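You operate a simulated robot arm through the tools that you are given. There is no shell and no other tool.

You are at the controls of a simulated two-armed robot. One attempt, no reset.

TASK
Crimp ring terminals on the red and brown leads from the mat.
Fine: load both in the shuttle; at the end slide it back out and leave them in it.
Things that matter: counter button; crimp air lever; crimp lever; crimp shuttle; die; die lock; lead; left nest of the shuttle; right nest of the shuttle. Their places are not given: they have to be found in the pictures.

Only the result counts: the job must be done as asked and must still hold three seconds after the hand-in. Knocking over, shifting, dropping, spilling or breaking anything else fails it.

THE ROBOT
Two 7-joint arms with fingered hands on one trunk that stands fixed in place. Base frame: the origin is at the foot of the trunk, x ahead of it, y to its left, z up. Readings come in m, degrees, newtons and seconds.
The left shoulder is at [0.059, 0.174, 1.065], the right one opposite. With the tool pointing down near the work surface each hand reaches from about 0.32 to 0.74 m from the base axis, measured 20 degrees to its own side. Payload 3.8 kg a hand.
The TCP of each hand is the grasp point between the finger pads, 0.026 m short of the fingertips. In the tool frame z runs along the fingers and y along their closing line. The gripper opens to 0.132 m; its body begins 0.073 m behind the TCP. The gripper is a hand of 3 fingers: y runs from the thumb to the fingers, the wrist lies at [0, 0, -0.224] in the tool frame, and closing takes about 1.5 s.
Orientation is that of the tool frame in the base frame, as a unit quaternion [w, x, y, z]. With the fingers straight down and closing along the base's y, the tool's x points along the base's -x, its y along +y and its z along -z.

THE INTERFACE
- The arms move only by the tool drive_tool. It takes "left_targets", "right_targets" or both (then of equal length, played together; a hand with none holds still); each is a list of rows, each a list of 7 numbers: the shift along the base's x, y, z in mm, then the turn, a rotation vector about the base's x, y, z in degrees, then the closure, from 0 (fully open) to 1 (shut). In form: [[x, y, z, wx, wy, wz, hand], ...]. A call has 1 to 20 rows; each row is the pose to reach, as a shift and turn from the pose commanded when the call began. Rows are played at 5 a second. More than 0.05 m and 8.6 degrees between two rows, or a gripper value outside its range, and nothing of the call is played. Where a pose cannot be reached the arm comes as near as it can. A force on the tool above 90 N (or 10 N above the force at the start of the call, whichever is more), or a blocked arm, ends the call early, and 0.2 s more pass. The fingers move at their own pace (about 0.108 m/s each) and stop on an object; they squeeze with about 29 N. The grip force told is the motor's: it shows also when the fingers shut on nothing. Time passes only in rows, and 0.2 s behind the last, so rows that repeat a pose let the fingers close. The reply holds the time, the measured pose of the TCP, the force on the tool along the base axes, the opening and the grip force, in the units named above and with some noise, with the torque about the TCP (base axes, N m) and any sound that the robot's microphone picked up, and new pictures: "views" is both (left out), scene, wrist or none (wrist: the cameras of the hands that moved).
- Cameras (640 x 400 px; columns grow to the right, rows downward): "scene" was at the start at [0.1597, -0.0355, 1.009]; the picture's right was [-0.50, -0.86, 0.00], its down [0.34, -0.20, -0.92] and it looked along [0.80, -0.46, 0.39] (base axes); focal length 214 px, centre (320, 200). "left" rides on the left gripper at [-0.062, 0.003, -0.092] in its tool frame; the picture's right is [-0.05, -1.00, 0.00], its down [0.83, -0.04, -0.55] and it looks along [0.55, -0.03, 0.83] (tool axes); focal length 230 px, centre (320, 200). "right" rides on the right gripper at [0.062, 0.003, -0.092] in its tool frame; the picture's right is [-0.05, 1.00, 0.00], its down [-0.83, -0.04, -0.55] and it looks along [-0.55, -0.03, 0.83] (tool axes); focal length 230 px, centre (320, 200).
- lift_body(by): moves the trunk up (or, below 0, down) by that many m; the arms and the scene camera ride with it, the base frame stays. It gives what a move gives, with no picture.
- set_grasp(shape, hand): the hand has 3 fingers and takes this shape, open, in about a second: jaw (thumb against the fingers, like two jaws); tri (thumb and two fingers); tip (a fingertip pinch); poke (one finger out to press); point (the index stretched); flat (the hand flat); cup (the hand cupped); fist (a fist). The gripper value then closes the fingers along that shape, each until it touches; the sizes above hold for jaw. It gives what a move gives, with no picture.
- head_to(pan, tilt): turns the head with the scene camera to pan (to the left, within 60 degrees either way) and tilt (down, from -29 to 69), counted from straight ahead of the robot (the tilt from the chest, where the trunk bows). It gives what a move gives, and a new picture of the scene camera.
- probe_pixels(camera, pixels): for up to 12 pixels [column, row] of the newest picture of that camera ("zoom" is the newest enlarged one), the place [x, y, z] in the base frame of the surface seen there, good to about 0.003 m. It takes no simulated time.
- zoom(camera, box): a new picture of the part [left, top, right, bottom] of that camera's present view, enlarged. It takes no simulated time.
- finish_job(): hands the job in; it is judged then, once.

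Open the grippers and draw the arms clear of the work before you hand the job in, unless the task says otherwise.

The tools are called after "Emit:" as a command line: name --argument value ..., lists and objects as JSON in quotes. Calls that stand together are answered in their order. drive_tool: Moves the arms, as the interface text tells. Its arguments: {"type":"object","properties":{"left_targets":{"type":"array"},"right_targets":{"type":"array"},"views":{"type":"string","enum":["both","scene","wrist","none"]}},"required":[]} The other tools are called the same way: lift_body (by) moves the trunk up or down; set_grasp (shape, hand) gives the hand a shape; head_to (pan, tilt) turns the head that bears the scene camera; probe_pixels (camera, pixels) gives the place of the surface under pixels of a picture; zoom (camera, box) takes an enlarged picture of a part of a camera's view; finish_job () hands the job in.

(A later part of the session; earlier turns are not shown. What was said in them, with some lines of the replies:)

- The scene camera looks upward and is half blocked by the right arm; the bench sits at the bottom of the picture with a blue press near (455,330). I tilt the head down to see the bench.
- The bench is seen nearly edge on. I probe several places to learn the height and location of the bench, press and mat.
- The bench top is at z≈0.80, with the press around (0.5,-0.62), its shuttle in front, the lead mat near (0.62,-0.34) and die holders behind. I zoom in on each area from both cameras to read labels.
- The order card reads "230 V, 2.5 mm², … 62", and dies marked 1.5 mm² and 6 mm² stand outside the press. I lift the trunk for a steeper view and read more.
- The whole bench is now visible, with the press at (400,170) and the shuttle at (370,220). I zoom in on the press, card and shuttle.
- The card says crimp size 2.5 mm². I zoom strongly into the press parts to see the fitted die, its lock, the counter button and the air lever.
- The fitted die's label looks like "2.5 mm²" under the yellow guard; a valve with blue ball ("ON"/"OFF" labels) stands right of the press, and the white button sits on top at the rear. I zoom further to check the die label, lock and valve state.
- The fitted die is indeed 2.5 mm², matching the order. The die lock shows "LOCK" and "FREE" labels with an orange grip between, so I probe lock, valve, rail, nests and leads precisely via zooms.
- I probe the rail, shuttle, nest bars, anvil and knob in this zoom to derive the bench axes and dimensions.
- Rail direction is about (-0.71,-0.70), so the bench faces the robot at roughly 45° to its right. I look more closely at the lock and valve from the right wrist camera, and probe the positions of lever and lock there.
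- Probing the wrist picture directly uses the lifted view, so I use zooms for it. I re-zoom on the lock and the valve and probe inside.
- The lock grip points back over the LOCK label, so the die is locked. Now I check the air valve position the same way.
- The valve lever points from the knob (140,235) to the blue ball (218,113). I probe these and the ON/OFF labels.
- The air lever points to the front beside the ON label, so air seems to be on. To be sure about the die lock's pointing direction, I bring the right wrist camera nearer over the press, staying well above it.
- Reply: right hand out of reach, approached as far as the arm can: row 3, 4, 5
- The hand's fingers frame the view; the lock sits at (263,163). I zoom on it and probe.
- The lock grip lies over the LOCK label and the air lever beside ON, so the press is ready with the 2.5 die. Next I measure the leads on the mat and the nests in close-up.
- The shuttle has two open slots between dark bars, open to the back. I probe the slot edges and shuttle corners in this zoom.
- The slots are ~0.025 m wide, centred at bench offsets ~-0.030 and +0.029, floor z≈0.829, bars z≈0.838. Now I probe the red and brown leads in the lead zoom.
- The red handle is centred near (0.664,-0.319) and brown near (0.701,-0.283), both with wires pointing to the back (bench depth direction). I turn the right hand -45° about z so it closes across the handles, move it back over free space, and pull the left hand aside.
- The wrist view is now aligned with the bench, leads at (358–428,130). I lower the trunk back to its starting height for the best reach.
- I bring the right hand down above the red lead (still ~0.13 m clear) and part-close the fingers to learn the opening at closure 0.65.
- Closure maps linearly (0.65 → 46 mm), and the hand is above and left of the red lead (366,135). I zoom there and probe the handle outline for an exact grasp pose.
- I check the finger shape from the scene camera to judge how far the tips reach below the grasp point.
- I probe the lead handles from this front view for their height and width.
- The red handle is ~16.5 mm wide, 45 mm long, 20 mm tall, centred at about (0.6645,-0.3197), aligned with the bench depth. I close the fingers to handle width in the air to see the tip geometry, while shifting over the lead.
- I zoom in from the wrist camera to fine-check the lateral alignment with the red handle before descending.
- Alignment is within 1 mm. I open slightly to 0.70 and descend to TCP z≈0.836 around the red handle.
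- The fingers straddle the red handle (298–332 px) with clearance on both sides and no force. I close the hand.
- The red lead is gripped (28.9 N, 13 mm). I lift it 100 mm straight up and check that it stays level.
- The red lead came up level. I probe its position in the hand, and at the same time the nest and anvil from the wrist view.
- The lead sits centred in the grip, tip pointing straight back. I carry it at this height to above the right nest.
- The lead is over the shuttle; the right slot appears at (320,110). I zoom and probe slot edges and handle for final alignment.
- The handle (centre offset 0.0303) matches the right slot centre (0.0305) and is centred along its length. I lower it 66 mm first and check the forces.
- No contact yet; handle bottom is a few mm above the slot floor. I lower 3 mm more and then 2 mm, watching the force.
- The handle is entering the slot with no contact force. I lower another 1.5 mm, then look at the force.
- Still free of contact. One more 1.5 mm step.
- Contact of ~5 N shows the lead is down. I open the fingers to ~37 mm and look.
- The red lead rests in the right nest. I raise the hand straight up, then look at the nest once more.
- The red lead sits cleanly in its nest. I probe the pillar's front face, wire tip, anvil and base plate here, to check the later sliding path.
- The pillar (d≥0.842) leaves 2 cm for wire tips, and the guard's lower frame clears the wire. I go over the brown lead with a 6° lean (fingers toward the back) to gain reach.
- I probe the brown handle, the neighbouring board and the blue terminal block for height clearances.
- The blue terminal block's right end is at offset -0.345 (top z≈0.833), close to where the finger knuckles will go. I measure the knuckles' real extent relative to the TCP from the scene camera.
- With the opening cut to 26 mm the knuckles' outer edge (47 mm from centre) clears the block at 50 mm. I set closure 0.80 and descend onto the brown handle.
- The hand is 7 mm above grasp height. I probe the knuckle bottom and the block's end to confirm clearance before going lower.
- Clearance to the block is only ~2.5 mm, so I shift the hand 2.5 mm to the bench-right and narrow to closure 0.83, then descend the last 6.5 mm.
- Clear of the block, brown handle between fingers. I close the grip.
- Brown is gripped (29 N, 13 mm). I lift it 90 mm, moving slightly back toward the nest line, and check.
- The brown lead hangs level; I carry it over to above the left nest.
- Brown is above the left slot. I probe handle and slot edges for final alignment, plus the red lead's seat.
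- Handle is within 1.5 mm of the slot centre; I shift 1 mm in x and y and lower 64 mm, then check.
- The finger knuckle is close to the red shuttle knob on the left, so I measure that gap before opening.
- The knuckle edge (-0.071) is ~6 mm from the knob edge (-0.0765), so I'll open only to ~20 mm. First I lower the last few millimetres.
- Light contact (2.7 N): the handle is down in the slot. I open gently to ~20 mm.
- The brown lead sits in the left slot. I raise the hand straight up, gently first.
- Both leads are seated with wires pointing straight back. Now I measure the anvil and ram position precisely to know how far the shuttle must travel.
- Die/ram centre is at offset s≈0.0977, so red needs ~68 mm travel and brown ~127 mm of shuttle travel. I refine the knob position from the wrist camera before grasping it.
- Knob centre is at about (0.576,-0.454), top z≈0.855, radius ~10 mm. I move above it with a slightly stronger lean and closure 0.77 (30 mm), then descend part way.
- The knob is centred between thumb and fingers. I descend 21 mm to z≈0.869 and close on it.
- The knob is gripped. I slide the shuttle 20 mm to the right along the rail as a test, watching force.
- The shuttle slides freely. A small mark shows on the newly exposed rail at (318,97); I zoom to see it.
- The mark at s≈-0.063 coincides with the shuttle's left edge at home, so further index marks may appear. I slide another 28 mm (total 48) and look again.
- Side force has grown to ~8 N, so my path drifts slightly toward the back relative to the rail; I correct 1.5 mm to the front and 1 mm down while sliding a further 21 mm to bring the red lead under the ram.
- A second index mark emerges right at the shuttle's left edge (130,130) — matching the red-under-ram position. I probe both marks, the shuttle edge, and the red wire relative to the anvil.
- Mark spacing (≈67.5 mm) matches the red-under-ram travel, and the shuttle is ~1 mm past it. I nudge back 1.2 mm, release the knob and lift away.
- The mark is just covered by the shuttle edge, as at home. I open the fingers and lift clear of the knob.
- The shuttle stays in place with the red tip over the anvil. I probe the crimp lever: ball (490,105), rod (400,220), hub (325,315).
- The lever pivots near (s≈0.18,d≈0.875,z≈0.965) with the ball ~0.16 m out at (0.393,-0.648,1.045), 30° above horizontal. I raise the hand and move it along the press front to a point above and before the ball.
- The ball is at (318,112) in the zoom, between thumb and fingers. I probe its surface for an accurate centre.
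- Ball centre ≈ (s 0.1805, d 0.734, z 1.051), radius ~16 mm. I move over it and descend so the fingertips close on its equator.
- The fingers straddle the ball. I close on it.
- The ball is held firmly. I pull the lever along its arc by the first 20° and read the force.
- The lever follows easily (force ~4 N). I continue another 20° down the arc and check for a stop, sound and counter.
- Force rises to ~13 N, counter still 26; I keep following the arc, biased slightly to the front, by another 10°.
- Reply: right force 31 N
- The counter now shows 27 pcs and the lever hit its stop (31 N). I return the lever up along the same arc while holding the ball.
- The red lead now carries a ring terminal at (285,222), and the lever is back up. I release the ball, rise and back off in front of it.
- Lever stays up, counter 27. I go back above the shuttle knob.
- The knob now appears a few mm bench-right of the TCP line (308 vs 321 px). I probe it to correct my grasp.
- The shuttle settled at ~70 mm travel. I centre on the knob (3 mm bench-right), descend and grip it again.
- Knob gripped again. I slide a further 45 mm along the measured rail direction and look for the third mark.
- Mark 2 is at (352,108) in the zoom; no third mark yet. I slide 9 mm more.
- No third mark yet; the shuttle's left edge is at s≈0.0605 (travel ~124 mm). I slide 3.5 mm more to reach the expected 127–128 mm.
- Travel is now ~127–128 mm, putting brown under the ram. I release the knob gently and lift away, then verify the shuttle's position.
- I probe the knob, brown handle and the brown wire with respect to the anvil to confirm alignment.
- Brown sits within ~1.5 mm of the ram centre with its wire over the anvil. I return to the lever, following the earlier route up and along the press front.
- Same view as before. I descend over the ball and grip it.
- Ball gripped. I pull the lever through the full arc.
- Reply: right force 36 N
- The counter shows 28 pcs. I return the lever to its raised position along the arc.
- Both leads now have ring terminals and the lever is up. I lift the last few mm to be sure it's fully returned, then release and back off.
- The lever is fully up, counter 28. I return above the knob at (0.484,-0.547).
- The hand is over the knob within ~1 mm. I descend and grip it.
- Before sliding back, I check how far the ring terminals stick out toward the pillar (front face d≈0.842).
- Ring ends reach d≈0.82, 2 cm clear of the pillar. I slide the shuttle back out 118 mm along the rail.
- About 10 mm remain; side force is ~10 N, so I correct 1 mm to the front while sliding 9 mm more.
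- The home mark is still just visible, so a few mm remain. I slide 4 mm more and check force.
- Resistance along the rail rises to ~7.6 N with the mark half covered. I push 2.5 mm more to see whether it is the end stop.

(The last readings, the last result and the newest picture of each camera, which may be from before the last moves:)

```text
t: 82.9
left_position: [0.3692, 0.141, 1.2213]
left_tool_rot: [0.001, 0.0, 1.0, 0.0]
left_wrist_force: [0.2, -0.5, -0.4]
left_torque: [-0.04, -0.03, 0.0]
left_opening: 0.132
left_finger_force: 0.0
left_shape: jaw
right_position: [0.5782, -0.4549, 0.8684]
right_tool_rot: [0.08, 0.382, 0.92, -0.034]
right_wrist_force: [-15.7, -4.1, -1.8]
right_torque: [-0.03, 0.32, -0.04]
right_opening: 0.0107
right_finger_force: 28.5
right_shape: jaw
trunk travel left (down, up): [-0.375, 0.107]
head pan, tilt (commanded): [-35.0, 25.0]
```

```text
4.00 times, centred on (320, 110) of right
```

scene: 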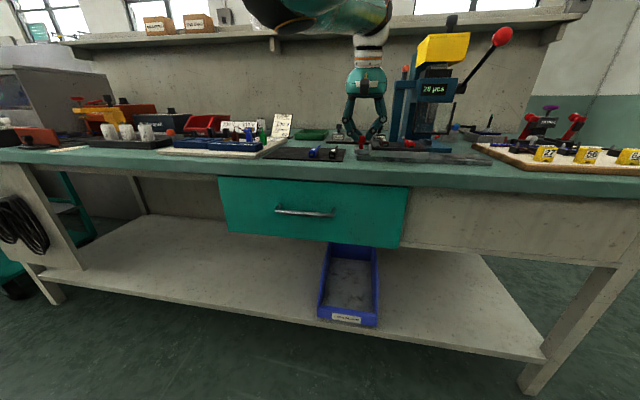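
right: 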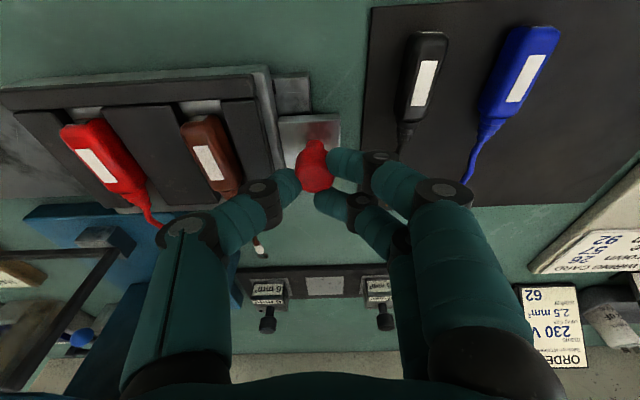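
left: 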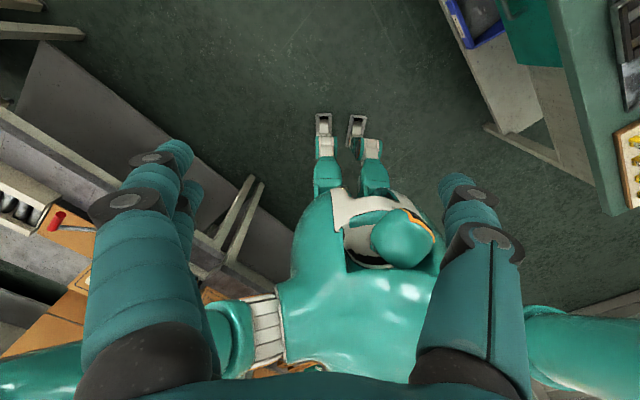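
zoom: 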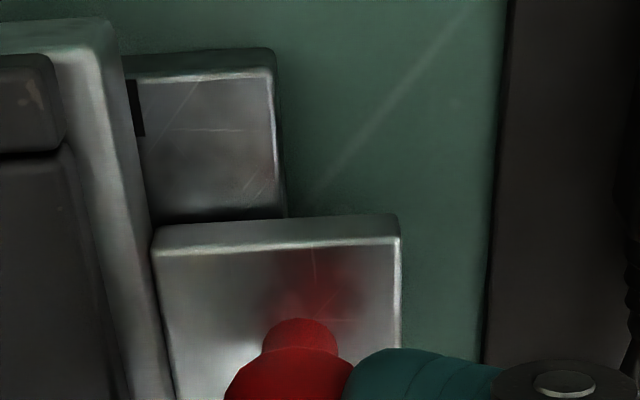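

The force is now 14 N with hardly any movement, so this appears to be the stop. I probe the shuttle's corner positions against their values at the start.

Emit:
probe_pixels --camera "zoom" --pixels '[[100, 30], [112, 60], [125, 120], [138, 110], [150, 200], [400, 220], [395, 230], [160, 230], [275, 60], [270, 90]]'

Emit:
zoom --camera "scene" --box '[325, 95, 465, 170]'

Emit:
probe_pixels --camera "zoom" --pixels '[[320, 200]]'

```text
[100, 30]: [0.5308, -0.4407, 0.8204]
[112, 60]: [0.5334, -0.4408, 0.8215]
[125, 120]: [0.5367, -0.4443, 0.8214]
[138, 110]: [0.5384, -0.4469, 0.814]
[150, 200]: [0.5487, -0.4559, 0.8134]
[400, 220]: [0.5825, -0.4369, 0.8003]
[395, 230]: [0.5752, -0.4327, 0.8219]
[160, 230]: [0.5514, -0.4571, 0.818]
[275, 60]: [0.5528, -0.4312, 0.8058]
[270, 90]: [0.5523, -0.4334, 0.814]
```

```text
4.57 times, centred on (395, 132) of scene
```

zoom: 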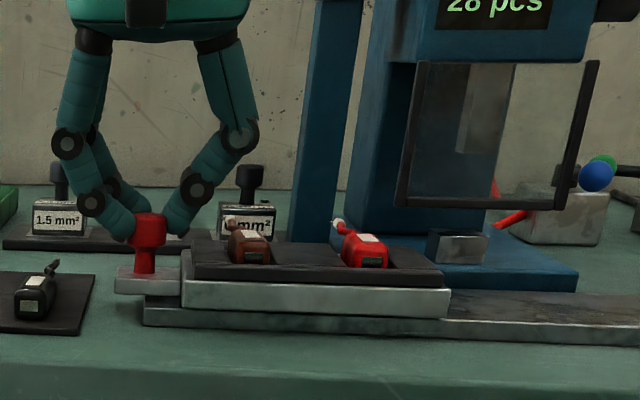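

```text
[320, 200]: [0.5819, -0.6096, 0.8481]
```

Tab and shuttle edges match the starting position within ~1 mm — the shuttle is back out. I release the knob and lift away.

Emit:
drive_tool --right_targets '[[-0.8, -0.8, 0, 0, 0, 0, 0.9], [-0.8, -0.8, 0, 0, 0, 0, 0.8], [-0.8, -0.8, 0, 0, 0, 0, 0.75], [-0.8, -0.8, 12, 0, 0, 0, 0.75], [-0.8, -0.8, 45, 0, 0, 0, 0.7], [-0.8, -0.8, 85, 0, 0, 0, 0.6]]' --views "both"

Emit:
zoom --camera "right" --box '[160, 50, 420, 250]'

Emit:
zoom --camera "scene" --box '[345, 105, 465, 170]'

```text
t: 84.3
left_position: [0.3719, 0.1416, 1.2199]
left_tool_rot: [0.001, 0.001, 1.0, -0.001]
left_wrist_force: [0.0, -0.1, 0.4]
left_torque: [0.02, 0.0, -0.01]
left_opening: 0.132
left_finger_force: 0.0
left_shape: jaw
right_position: [0.5821, -0.4521, 0.9554]
right_tool_rot: [0.08, 0.381, 0.92, -0.032]
right_wrist_force: [-0.6, 0.4, -1.0]
right_torque: [-0.02, -0.02, 0.03]
right_opening: 0.0522
right_finger_force: 0.1
right_shape: jaw
trunk travel left (down, up): [-0.375, 0.107]
head pan, tilt (commanded): [-35.0, 25.0]
```

scene: 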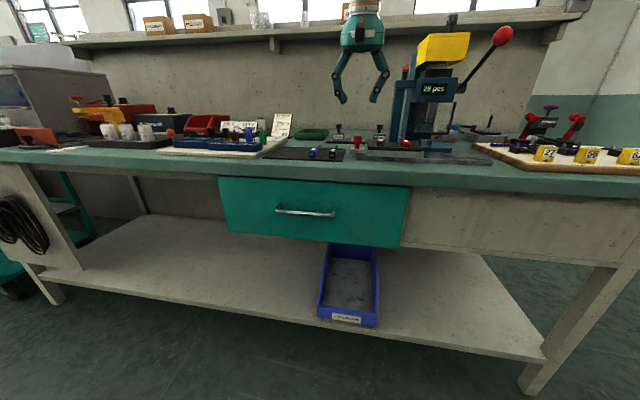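
right: 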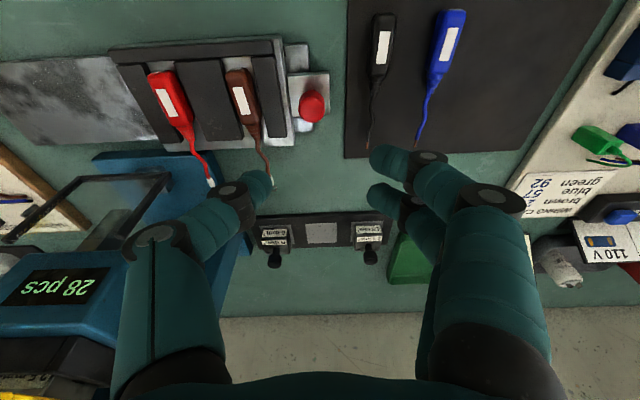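

```text
2.00 times, centred on (290, 150) of right
```

zoom: 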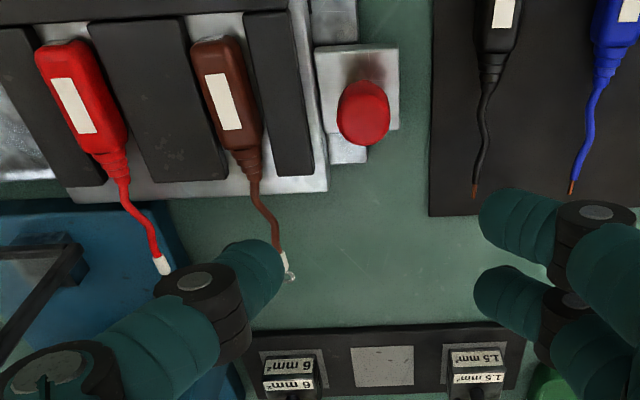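

```text
5.33 times, centred on (405, 138) of scene
```

zoom: 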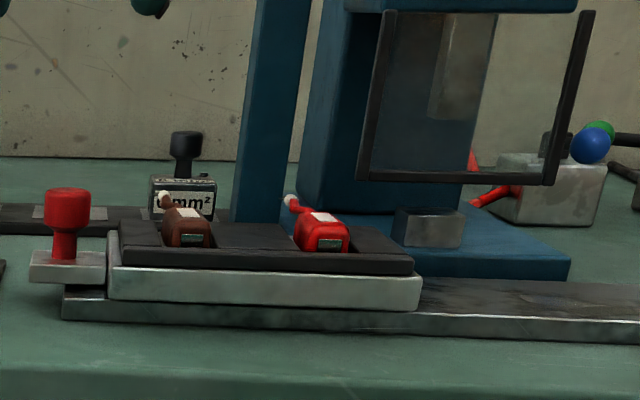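

The shuttle position matches the starting picture exactly, both leads crimped and seated. I raise the right hand, open it fully and draw it back clear of the work.

Emit:
drive_tool --right_targets '[[0, 0, 40, 0, 0, 0, 0.4], [-5, 5, 85, 0, 0, 0, 0.2], [-20, 15, 130, 0, 0, 0, 0], [-50, 30, 170, 0, 0, 0, 0], [-90, 40, 200, 0, 0, 0, 0], [-130, 45, 220, 0, 0, 0, 0], [-170, 45, 230, 0, 0, 0, 0], [-200, 45, 235, 0, 0, 0, 0]]' --views "both"

Emit:
zoom --camera "scene" --box '[250, 20, 520, 180]'

Emit:
zoom --camera "right" --box '[150, 60, 450, 260]'

```text
refused: row 4 steps farther than a row can; nothing moved
```

```text
2.37 times, centred on (385, 100) of scene
```

zoom: 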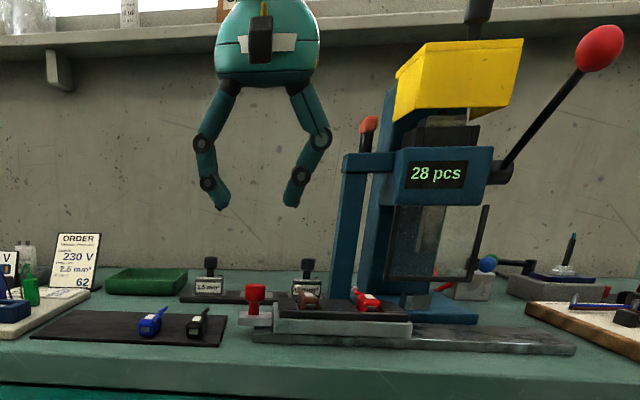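

```text
2.00 times, centred on (300, 160) of right
```

zoom: 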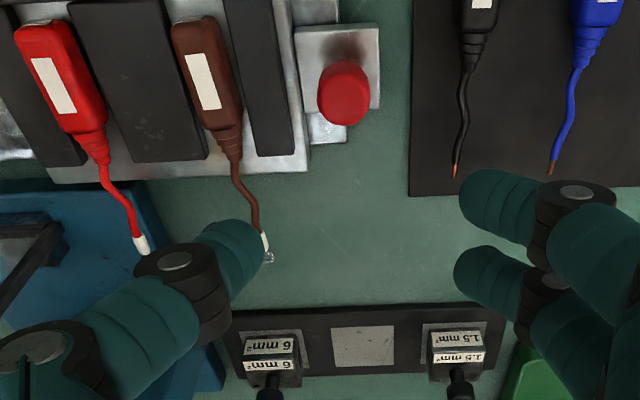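

Row 4 was too long a step, so nothing moved; I repeat the withdrawal with shorter steps.

Emit:
drive_tool --right_targets '[[0, 0, 40, 0, 0, 0, 0.4], [-5, 5, 80, 0, 0, 0, 0.2], [-15, 12, 115, 0, 0, 0, 0], [-35, 22, 145, 0, 0, 0, 0], [-65, 32, 170, 0, 0, 0, 0], [-100, 40, 185, 0, 0, 0, 0], [-140, 42, 195, 0, 0, 0, 0], [-180, 42, 200, 0, 0, 0, 0], [-200, 42, 200, 0, 0, 0, 0]]' --views "both"

Emit:
zoom --camera "scene" --box '[250, 20, 520, 180]'

Emit:
zoom --camera "right" --box '[150, 20, 500, 240]'

```text
t: 86.3
left_position: [0.3718, 0.1411, 1.2199]
left_tool_rot: [0.001, -0.001, 1.0, -0.001]
left_wrist_force: [-0.4, 0.0, -0.1]
left_torque: [0.0, 0.03, 0.02]
left_opening: 0.1318
left_finger_force: 0.0
left_shape: jaw
right_position: [0.3805, -0.4107, 1.152]
right_tool_rot: [0.079, 0.381, 0.921, -0.033]
right_wrist_force: [0.2, 0.0, -0.5]
right_torque: [-0.03, 0.0, 0.02]
right_opening: 0.1319
right_finger_force: 0.0
right_shape: jaw
trunk travel left (down, up): [-0.375, 0.107]
head pan, tilt (commanded): [-35.0, 25.0]
```

scene: 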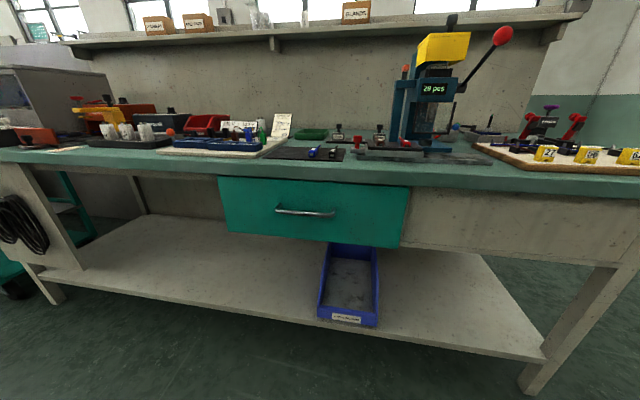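
right: 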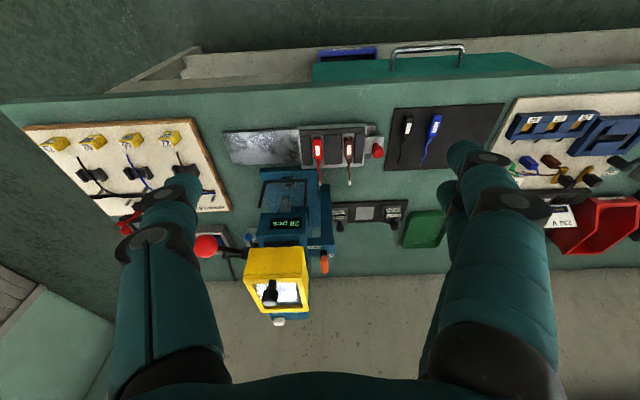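

```text
2.37 times, centred on (385, 100) of scene
```

zoom: 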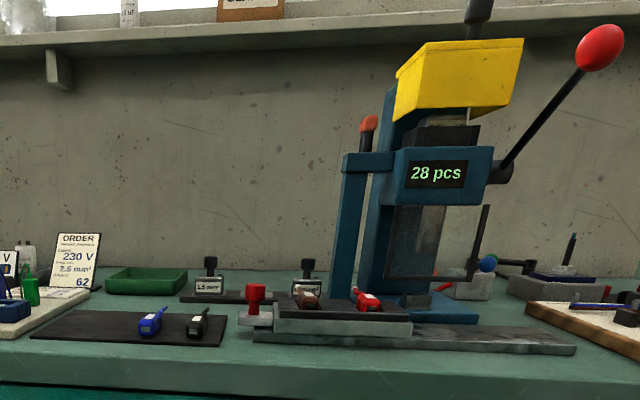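

```text
1.82 times, centred on (325, 130) of right
```

zoom: 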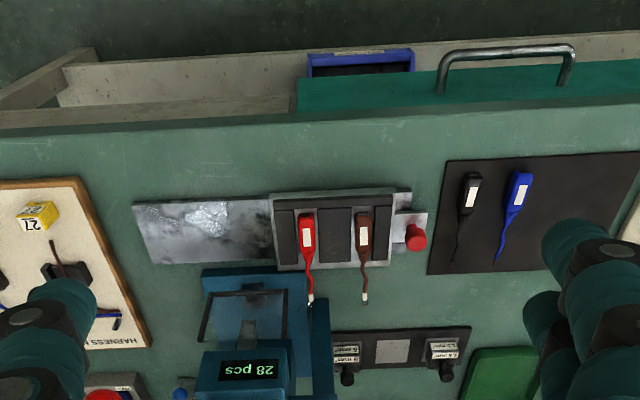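

Everything is as required: both leads carry ring terminals and sit in the shuttle, which is back out. The lever is up, the counter reads 28, nothing else has moved, and the arms are clear with hands open. I hand the job in.

Emit:
finish_job

```text
The job is handed in.
```

The red and brown leads from the mat both have ring terminals crimped on. They are sitting in the shuttle, red in the right nest and brown in the left, and the shuttle is slid back out to its starting position. I've handed the job in, but no pass or fail came back.

- **Die:** the order card asks for 2.5 mm². That die was already fitted and locked, so I didn't change it.
- **Air:** the air lever was already at ON, so I left it.
- **Crimps:** I pulled the lever once per lead. The counter went from 26 to 28, and a terminal was visible on each wire afterwards.
- **Shuttle:** its position in the final picture matches the one before sliding, within about 1 mm.
- **Other items:** the closing pictures showed nothing else on the bench moved. I did not press the counter button, and both hands are open and clear of the work.
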